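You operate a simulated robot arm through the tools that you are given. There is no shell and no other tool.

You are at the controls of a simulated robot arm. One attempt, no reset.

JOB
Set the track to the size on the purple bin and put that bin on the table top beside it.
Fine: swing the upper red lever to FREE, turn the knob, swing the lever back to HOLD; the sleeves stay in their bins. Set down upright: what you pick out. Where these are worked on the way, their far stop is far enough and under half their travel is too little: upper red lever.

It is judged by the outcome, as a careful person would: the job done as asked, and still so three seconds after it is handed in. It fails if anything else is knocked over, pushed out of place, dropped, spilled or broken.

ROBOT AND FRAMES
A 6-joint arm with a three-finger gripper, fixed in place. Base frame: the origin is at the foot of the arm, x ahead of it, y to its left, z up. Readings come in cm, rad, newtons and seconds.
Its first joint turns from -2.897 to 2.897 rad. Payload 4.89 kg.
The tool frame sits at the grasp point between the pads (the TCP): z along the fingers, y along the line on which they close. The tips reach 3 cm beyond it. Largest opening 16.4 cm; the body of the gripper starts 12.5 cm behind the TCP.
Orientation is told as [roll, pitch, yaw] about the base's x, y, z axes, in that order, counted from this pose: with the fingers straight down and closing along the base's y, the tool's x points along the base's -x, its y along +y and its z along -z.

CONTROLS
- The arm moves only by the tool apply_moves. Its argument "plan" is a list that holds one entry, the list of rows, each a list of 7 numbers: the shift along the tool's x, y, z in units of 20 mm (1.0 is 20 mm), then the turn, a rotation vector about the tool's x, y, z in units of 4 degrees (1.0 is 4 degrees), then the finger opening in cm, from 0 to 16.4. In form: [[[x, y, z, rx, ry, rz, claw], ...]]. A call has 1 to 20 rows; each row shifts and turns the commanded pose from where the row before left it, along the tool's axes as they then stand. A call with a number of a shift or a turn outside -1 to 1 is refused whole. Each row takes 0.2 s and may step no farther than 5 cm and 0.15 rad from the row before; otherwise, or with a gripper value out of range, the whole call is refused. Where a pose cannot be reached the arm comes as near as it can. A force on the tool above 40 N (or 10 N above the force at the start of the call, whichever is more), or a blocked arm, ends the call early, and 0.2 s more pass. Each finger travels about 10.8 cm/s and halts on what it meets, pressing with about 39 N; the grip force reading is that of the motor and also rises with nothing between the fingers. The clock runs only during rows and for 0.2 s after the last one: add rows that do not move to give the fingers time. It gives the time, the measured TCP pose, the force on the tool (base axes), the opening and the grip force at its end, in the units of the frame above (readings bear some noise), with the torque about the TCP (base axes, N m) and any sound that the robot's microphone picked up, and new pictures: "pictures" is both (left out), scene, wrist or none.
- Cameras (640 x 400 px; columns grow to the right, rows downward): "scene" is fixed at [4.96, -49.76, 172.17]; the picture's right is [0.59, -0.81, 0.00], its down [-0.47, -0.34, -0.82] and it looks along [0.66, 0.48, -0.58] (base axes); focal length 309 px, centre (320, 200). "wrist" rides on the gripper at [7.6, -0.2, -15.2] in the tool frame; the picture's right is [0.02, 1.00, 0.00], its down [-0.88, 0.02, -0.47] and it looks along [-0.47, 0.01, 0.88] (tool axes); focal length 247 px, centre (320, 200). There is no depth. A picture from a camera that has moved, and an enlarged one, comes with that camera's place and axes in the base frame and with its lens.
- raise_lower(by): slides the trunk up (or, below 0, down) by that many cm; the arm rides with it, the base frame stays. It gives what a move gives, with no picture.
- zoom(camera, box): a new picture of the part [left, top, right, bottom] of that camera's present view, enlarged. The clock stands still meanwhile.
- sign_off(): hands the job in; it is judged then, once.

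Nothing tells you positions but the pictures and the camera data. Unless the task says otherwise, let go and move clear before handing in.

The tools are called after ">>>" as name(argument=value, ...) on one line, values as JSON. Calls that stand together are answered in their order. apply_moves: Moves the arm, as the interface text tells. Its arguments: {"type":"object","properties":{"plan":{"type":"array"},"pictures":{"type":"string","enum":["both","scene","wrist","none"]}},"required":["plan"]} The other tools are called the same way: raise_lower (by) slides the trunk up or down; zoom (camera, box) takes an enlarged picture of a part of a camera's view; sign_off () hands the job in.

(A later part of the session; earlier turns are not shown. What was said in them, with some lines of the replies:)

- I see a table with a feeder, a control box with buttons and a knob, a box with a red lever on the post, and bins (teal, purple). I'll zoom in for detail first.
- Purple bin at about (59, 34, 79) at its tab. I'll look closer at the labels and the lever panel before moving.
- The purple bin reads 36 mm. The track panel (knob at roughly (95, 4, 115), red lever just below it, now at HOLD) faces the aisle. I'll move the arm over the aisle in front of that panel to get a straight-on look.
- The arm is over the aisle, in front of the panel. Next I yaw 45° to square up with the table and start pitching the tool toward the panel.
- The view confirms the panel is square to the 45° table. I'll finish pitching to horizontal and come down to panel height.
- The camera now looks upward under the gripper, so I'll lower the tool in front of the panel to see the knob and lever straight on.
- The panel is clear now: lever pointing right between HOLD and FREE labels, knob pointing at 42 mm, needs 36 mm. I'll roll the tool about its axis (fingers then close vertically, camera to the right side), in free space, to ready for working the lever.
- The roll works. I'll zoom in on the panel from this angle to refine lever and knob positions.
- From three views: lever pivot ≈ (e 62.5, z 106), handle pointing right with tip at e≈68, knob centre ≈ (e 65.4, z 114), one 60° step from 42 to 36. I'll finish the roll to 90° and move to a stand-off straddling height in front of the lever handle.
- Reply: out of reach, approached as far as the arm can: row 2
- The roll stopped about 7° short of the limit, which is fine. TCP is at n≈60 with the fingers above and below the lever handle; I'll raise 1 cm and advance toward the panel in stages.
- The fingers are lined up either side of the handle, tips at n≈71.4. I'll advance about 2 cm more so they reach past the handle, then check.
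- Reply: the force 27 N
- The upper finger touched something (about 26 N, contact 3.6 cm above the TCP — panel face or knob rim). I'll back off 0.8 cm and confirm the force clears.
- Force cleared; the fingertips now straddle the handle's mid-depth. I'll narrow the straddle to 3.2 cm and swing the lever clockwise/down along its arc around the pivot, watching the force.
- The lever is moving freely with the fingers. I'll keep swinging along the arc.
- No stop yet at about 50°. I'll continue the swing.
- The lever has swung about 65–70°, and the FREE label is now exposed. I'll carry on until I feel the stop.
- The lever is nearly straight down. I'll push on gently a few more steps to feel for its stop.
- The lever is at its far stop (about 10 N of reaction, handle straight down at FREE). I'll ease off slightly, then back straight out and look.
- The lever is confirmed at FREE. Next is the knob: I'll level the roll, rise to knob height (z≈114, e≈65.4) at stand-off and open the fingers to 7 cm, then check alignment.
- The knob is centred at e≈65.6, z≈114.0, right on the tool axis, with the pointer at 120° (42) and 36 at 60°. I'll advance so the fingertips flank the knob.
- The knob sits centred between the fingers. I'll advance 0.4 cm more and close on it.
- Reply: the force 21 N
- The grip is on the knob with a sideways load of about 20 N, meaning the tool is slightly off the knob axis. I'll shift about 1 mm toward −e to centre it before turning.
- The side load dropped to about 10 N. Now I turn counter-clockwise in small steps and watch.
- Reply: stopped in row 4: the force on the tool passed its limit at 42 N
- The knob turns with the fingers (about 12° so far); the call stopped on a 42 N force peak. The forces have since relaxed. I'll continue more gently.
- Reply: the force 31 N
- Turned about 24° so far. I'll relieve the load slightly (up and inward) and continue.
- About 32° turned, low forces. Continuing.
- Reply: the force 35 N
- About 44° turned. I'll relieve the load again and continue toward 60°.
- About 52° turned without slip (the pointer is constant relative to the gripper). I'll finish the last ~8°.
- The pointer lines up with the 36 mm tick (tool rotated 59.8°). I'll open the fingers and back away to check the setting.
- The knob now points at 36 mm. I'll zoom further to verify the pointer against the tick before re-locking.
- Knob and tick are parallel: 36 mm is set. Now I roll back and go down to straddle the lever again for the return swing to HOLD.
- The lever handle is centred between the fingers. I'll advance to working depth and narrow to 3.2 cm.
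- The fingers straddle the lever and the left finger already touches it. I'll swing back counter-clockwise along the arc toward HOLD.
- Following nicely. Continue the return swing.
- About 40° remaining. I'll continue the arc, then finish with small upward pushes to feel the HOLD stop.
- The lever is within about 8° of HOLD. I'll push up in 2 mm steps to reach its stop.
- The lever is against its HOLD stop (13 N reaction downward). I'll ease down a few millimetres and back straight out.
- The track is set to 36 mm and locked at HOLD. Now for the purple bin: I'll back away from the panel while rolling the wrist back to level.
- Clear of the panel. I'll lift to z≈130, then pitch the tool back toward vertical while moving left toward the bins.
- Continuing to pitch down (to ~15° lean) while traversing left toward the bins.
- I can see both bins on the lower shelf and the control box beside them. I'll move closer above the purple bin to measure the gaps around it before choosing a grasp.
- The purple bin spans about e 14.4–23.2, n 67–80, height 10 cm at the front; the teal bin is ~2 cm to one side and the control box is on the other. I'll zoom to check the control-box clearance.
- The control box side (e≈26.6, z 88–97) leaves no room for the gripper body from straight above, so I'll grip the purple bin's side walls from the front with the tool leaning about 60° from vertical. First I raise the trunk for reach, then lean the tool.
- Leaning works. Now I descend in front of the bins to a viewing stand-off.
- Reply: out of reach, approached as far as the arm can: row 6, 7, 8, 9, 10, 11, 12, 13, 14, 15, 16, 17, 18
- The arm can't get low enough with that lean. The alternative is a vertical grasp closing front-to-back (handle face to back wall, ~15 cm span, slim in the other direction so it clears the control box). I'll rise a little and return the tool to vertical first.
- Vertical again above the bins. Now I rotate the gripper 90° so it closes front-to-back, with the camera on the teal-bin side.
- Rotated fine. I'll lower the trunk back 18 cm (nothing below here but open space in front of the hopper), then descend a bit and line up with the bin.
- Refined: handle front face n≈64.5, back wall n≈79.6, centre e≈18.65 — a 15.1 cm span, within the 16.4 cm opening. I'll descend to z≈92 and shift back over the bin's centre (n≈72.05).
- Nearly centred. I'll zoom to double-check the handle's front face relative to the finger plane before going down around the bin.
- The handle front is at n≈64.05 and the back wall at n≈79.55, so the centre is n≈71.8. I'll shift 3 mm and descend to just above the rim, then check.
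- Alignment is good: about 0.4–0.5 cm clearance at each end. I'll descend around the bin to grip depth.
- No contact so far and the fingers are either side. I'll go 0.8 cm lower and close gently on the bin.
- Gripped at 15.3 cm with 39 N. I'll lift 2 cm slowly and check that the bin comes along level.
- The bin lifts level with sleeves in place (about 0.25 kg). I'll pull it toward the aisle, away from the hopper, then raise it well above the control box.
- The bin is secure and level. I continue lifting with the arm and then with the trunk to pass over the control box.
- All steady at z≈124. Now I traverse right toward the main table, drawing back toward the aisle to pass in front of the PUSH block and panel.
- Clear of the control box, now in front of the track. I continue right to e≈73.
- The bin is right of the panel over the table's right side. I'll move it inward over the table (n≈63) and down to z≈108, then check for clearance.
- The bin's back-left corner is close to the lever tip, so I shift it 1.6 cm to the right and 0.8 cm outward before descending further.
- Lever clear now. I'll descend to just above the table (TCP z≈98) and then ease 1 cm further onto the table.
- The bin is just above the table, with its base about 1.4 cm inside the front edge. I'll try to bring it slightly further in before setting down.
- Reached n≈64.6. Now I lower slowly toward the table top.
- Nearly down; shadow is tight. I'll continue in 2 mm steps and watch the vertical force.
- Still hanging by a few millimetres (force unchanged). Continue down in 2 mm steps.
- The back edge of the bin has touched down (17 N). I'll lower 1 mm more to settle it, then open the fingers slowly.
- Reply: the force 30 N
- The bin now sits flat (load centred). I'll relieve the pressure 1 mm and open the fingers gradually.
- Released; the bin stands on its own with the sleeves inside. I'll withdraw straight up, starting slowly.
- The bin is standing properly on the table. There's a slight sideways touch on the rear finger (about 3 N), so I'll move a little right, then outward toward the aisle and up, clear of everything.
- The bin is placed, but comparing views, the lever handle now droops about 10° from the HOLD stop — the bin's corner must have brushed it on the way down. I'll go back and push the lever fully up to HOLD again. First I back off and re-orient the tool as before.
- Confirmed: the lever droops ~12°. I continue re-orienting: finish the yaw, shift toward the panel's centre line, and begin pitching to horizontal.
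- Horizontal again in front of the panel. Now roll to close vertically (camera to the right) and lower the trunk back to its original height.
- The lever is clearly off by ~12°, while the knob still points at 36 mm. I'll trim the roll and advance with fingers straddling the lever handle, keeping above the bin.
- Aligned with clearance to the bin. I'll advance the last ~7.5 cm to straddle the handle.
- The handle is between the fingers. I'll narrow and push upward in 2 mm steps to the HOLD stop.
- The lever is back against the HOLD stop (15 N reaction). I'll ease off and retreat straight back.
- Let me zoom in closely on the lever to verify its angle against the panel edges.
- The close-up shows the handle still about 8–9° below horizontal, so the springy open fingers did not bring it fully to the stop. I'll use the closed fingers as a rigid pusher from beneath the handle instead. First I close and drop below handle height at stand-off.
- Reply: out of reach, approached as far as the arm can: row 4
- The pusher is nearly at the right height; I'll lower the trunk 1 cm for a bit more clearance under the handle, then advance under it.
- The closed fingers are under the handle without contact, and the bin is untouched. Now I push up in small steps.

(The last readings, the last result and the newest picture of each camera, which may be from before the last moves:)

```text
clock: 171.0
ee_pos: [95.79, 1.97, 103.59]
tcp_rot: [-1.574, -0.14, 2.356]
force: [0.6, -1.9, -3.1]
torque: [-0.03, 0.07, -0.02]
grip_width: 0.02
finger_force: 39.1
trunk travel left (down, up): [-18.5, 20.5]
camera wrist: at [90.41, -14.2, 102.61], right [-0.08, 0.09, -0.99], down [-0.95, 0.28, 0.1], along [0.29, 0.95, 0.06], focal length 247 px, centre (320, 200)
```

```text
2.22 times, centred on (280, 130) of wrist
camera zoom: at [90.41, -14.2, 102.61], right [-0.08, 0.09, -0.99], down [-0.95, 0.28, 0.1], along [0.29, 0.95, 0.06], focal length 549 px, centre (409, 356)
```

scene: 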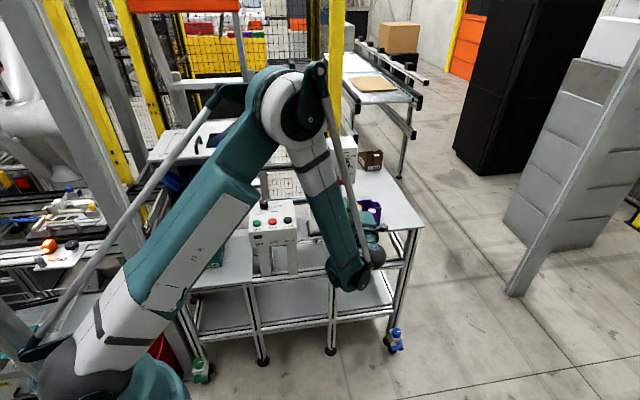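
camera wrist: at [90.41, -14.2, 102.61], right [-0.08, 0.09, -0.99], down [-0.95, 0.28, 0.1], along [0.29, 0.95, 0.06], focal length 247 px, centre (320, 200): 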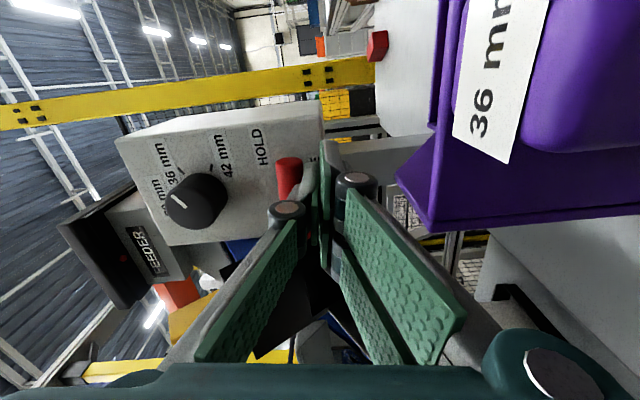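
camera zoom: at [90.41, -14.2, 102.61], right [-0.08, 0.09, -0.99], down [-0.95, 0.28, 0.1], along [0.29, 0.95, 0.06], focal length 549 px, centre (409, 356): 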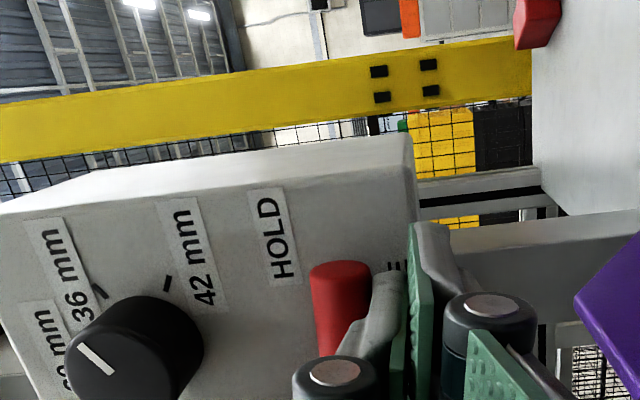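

Contact has begun (3 N) and the lever is rising. Continue pushing up.

>>> apply_moves(plan=[[[0, -0.1, 0, 0, 0, 0, 0], [0, -0.1, 0, 0, 0, 0, 0], [0, -0.1, 0, 0, 0, 0, 0], [0, 0, 0, 0, 0, 0, 0]]], pictures="wrist")

>>> zoom(camera="wrist", box=[160, 40, 400, 220])

```text
clock: 171.9
ee_pos: [95.87, 2.06, 104.07]
tcp_rot: [-1.57, -0.136, 2.355]
force: [-2.8, -2.1, -20.6]
torque: [-0.44, 0.14, 0.04]
grip_width: 0.0
finger_force: 39.2
trunk travel left (down, up): [-18.5, 20.5]
stopped in row 4: the force on the tool passed its limit at 44 N (the readings are from after the stop); the commanded pose is now the measured one
camera wrist: at [90.51, -14.24, 102.97], right [-0.08, 0.08, -0.99], down [-0.95, 0.28, 0.1], along [0.29, 0.96, 0.05], focal length 247 px, centre (320, 200)
```

wrist: 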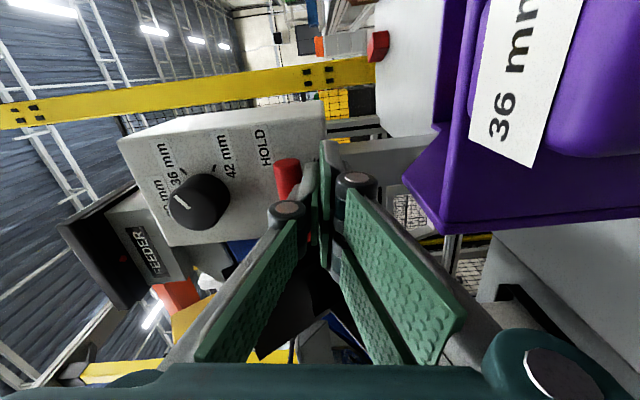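

```text
2.22 times, centred on (280, 130) of wrist
camera zoom: at [90.51, -14.24, 102.97], right [-0.08, 0.08, -0.99], down [-0.95, 0.28, 0.1], along [0.29, 0.96, 0.05], focal length 549 px, centre (409, 356)
```

zoom: 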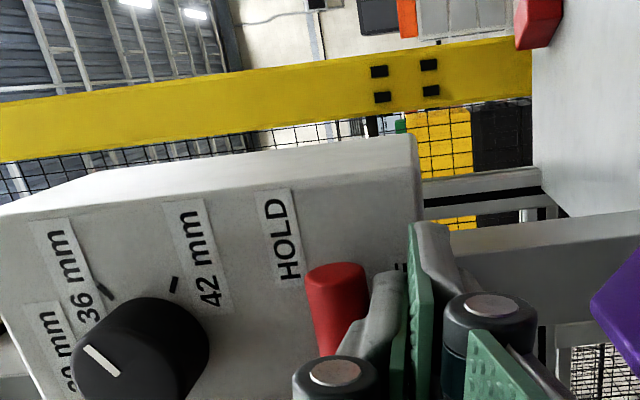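

That's the hard stop (44 N peak) and the handle is now parallel with the labels. I'll lower away from it and retreat.

>>> apply_moves(plan=[[[0, 0.2, 0, 0, 0, 0, 0], [0, 0.3, 0, 0, 0, 0, 0], [0, 0.3, 0, 0, 0, 0, 0], [0, 0, -0.6, 0, 0, 0, 0], [0, 0, -1, 0, 0, 0, 0], [0, 0, -1, 0, 0, 0, 0], [0, 0, -1, 0, 0, 0, 0], [0, 0, -1, 0, 0, 0, 0], [0, 0, -1, 0, 0, 0, 0], [0, 0, -1, 0, 0, 0, 0], [0, 0, -1, 0, 0, 0, 0], [0, 0, -1, 0, 0, 0, 0], [0, 0, -1, 0, 0, 0, 0], [0, 0, -1, 0, 0, 0, 0]]])

>>> zoom(camera="wrist", box=[200, 70, 340, 180])

>>> zoom(camera="wrist", box=[300, 0, 520, 160])

```text
clock: 174.9
ee_pos: [80.66, -12.75, 102.4]
tcp_rot: [-1.571, -0.14, 2.354]
force: [0.0, 0.5, 0.9]
torque: [0.03, -0.06, 0.01]
grip_width: 0.0
finger_force: 39.1
trunk travel left (down, up): [-18.5, 20.5]
camera wrist: at [75.39, -29.0, 101.46], right [-0.08, 0.08, -0.99], down [-0.95, 0.28, 0.1], along [0.29, 0.96, 0.05], focal length 247 px, centre (320, 200)
```

scene: 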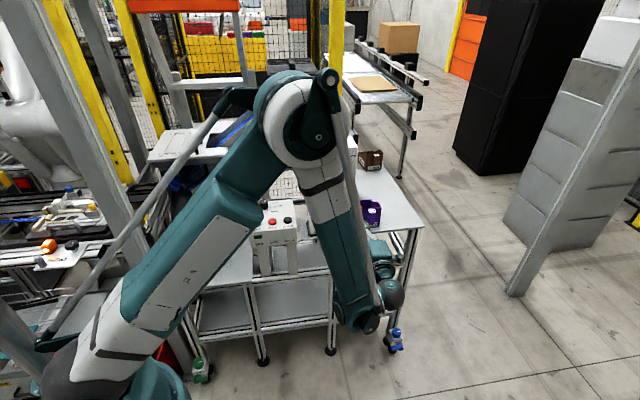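
wrist: 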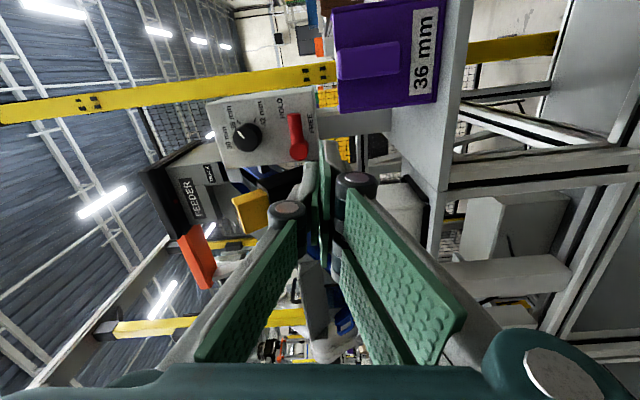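

```text
3.64 times, centred on (270, 125) of wrist
camera zoom: at [75.39, -29.0, 101.46], right [-0.08, 0.08, -0.99], down [-0.95, 0.28, 0.1], along [0.29, 0.96, 0.05], focal length 898 px, centre (502, 473)
```

zoom: 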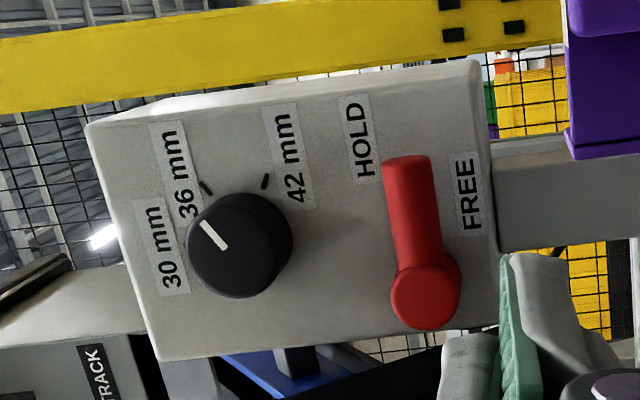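

```text
2.50 times, centred on (410, 80) of wrist
camera zoom: at [75.39, -29.0, 101.46], right [-0.08, 0.08, -0.99], down [-0.95, 0.28, 0.1], along [0.29, 0.96, 0.05], focal length 617 px, centre (95, 500)
```

zoom: 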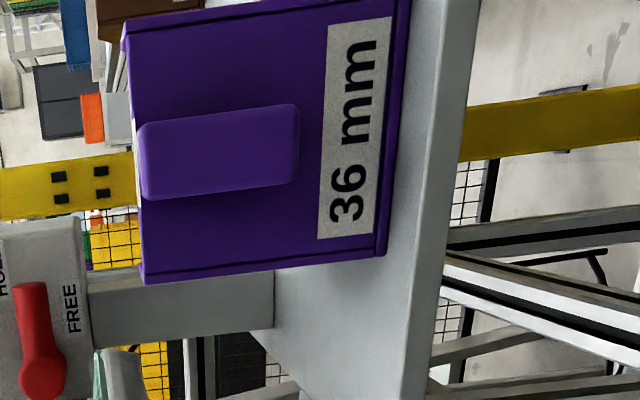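

The lever is now parallel to the panel at HOLD, the knob is on 36 mm and the purple bin stands upright. I'll move the arm back and up, clear of everything, and do a final check from the scene camera.

>>> apply_moves(plan=[[[0, 0, -0.8, 0, 0, 0, 1], [0, 0, -0.8, 0, 0, 0, 2], [0, -0.5, -0.8, 0, 0, 0, 3], [0, -1, 0, 0, 0, 0, 4], [0, -1, 0, 0, 0, 0, 5], [0, -1, 0, 0, 0, 0, 5], [0, -1, 0, 0, 0, 0, 5], [0, -1, 0, 0, 0, 0, 5], [0, -1, 0, 0, 0, 0, 5], [0, -1, 0, 0, 0, 0, 5], [0, -1, 0, 0, 0, 0, 5], [0, -1, 0, 0, 0, 0, 5], [0, -1, 0, 0, 0, 0, 5], [0, -1, 0, 0, 0, 0, 5], [0, -1, 0, 0, 0, 0, 5], [0, -1, 0, 0, 0, 0, 5], [0, -1, 0, 0, 0, 0, 5]]])

>>> zoom(camera="scene", box=[310, 130, 430, 250])

>>> zoom(camera="scene", box=[160, 130, 340, 290])

```text
clock: 178.5
ee_pos: [79.89, -18.99, 131.32]
tcp_rot: [-1.571, -0.138, 2.356]
force: [-0.8, 0.6, 0.4]
torque: [0.0, -0.04, 0.0]
grip_width: 5.0
finger_force: 0.1
trunk travel left (down, up): [-18.5, 20.5]
camera wrist: at [74.63, -35.22, 130.36], right [-0.08, 0.08, -0.99], down [-0.95, 0.28, 0.1], along [0.29, 0.96, 0.06], focal length 247 px, centre (320, 200)
```

scene: 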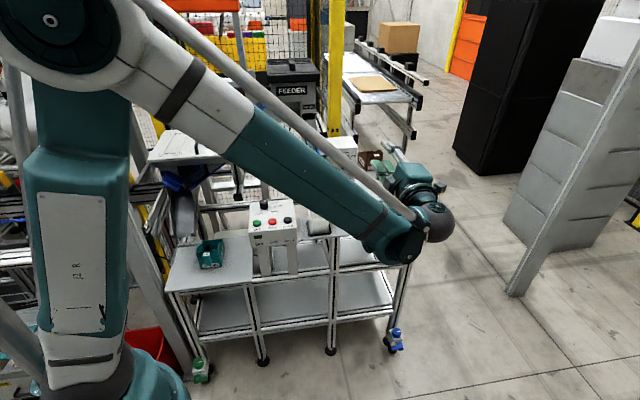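
wrist: 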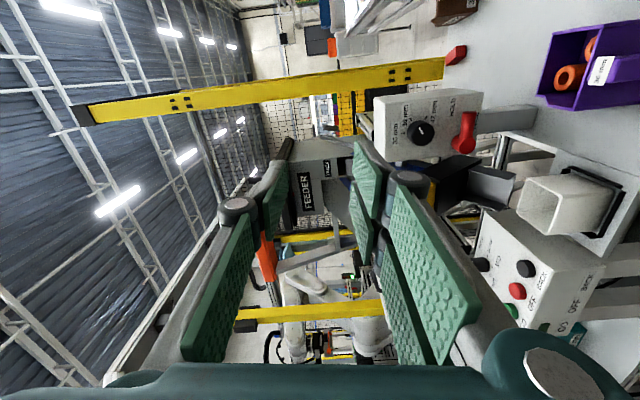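

```text
3.33 times, centred on (370, 190) of scene
camera zoom: at [4.96, -49.76, 172.17], right [0.59, -0.81, 0.0], down [-0.47, -0.34, -0.82], along [0.66, 0.48, -0.58], focal length 1031 px, centre (153, 233)
```

zoom: 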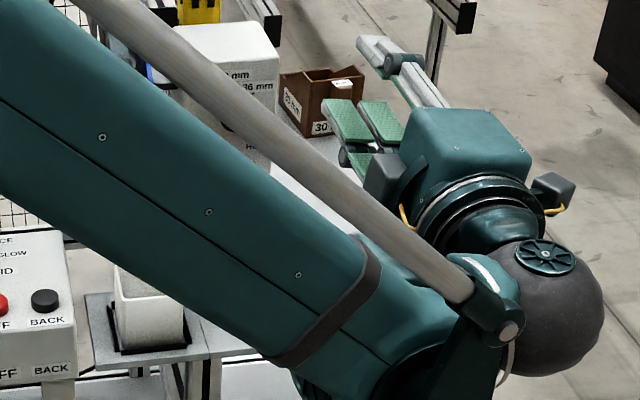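

```text
2.50 times, centred on (250, 210) of scene
camera zoom: at [4.96, -49.76, 172.17], right [0.59, -0.81, 0.0], down [-0.47, -0.34, -0.82], along [0.66, 0.48, -0.58], focal length 773 px, centre (495, 175)
```

zoom: 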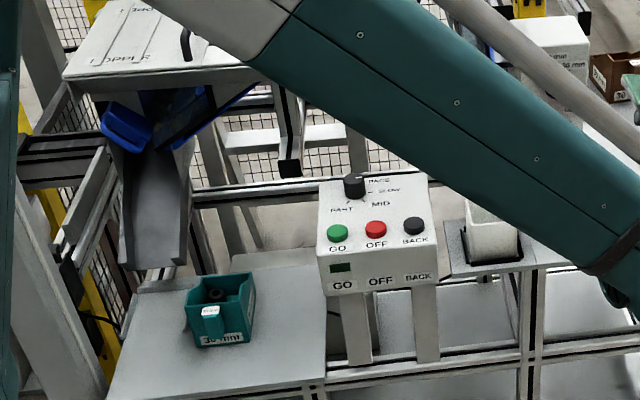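

>>> zoom(camera="wrist", box=[360, 70, 500, 180])

>>> zoom(camera="wrist", box=[480, 0, 640, 130])

```text
3.64 times, centred on (430, 125) of wrist
camera zoom: at [74.63, -35.22, 130.36], right [-0.08, 0.08, -0.99], down [-0.95, 0.28, 0.1], along [0.29, 0.96, 0.06], focal length 898 px, centre (-80, 473)
```

zoom: 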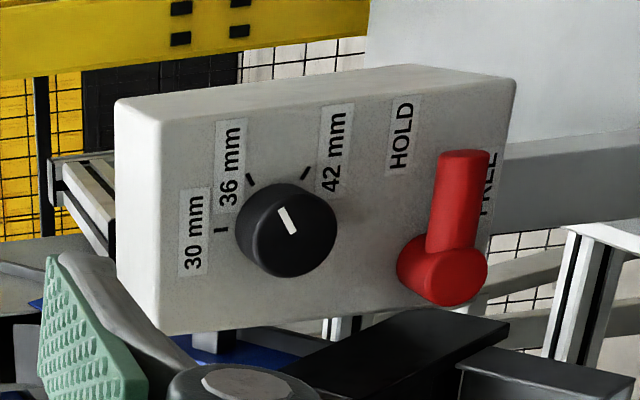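

```text
3.08 times, centred on (560, 65) of wrist
camera zoom: at [74.63, -35.22, 130.36], right [-0.08, 0.08, -0.99], down [-0.95, 0.28, 0.1], along [0.29, 0.96, 0.06], focal length 760 px, centre (-418, 615)
```

zoom: 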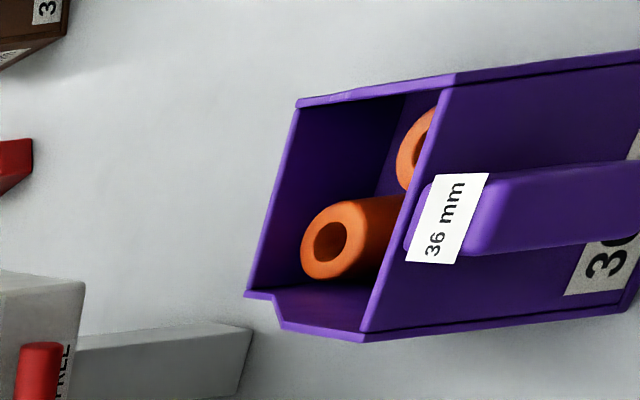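

The final check agrees with the job. The knob points at 36 mm, the lever is at HOLD, the purple bin stands upright on the table top beside the track with its sleeves inside, and the arm is clear. Handing in.

>>> sign_off()

```text
The job is handed in.
```

The track is set to 36 mm, the size on the purple bin, and the lever is back at HOLD. The bin stands upright on the table top, just right of the track's panel. I checked all of this on camera before handing in.

- **Lever:** I swung it to its FREE stop, turned the knob from 42 to 36 mm, and swung it back to its HOLD stop. While I was lowering the bin, its corner seems to have brushed the handle and pushed it down about 12°. A first push did not bring it all the way back. A second push took it to its hard stop, and the last view showed it within about 2° of level.
- **Bin:** Its base is about 2 cm inside the table's front edge, and its handle sticks out slightly past the edge toward the aisle. All three sleeves were inside after I set it down. I could see two of them in the last view, because the bin's wall hid the third.
- **Contact:** Besides the lever, one finger touched the panel's side lightly (about 3 N) as I lifted away from the bin. I saw nothing else knocked over, moved or dropped, and the teal bin is still where it was.
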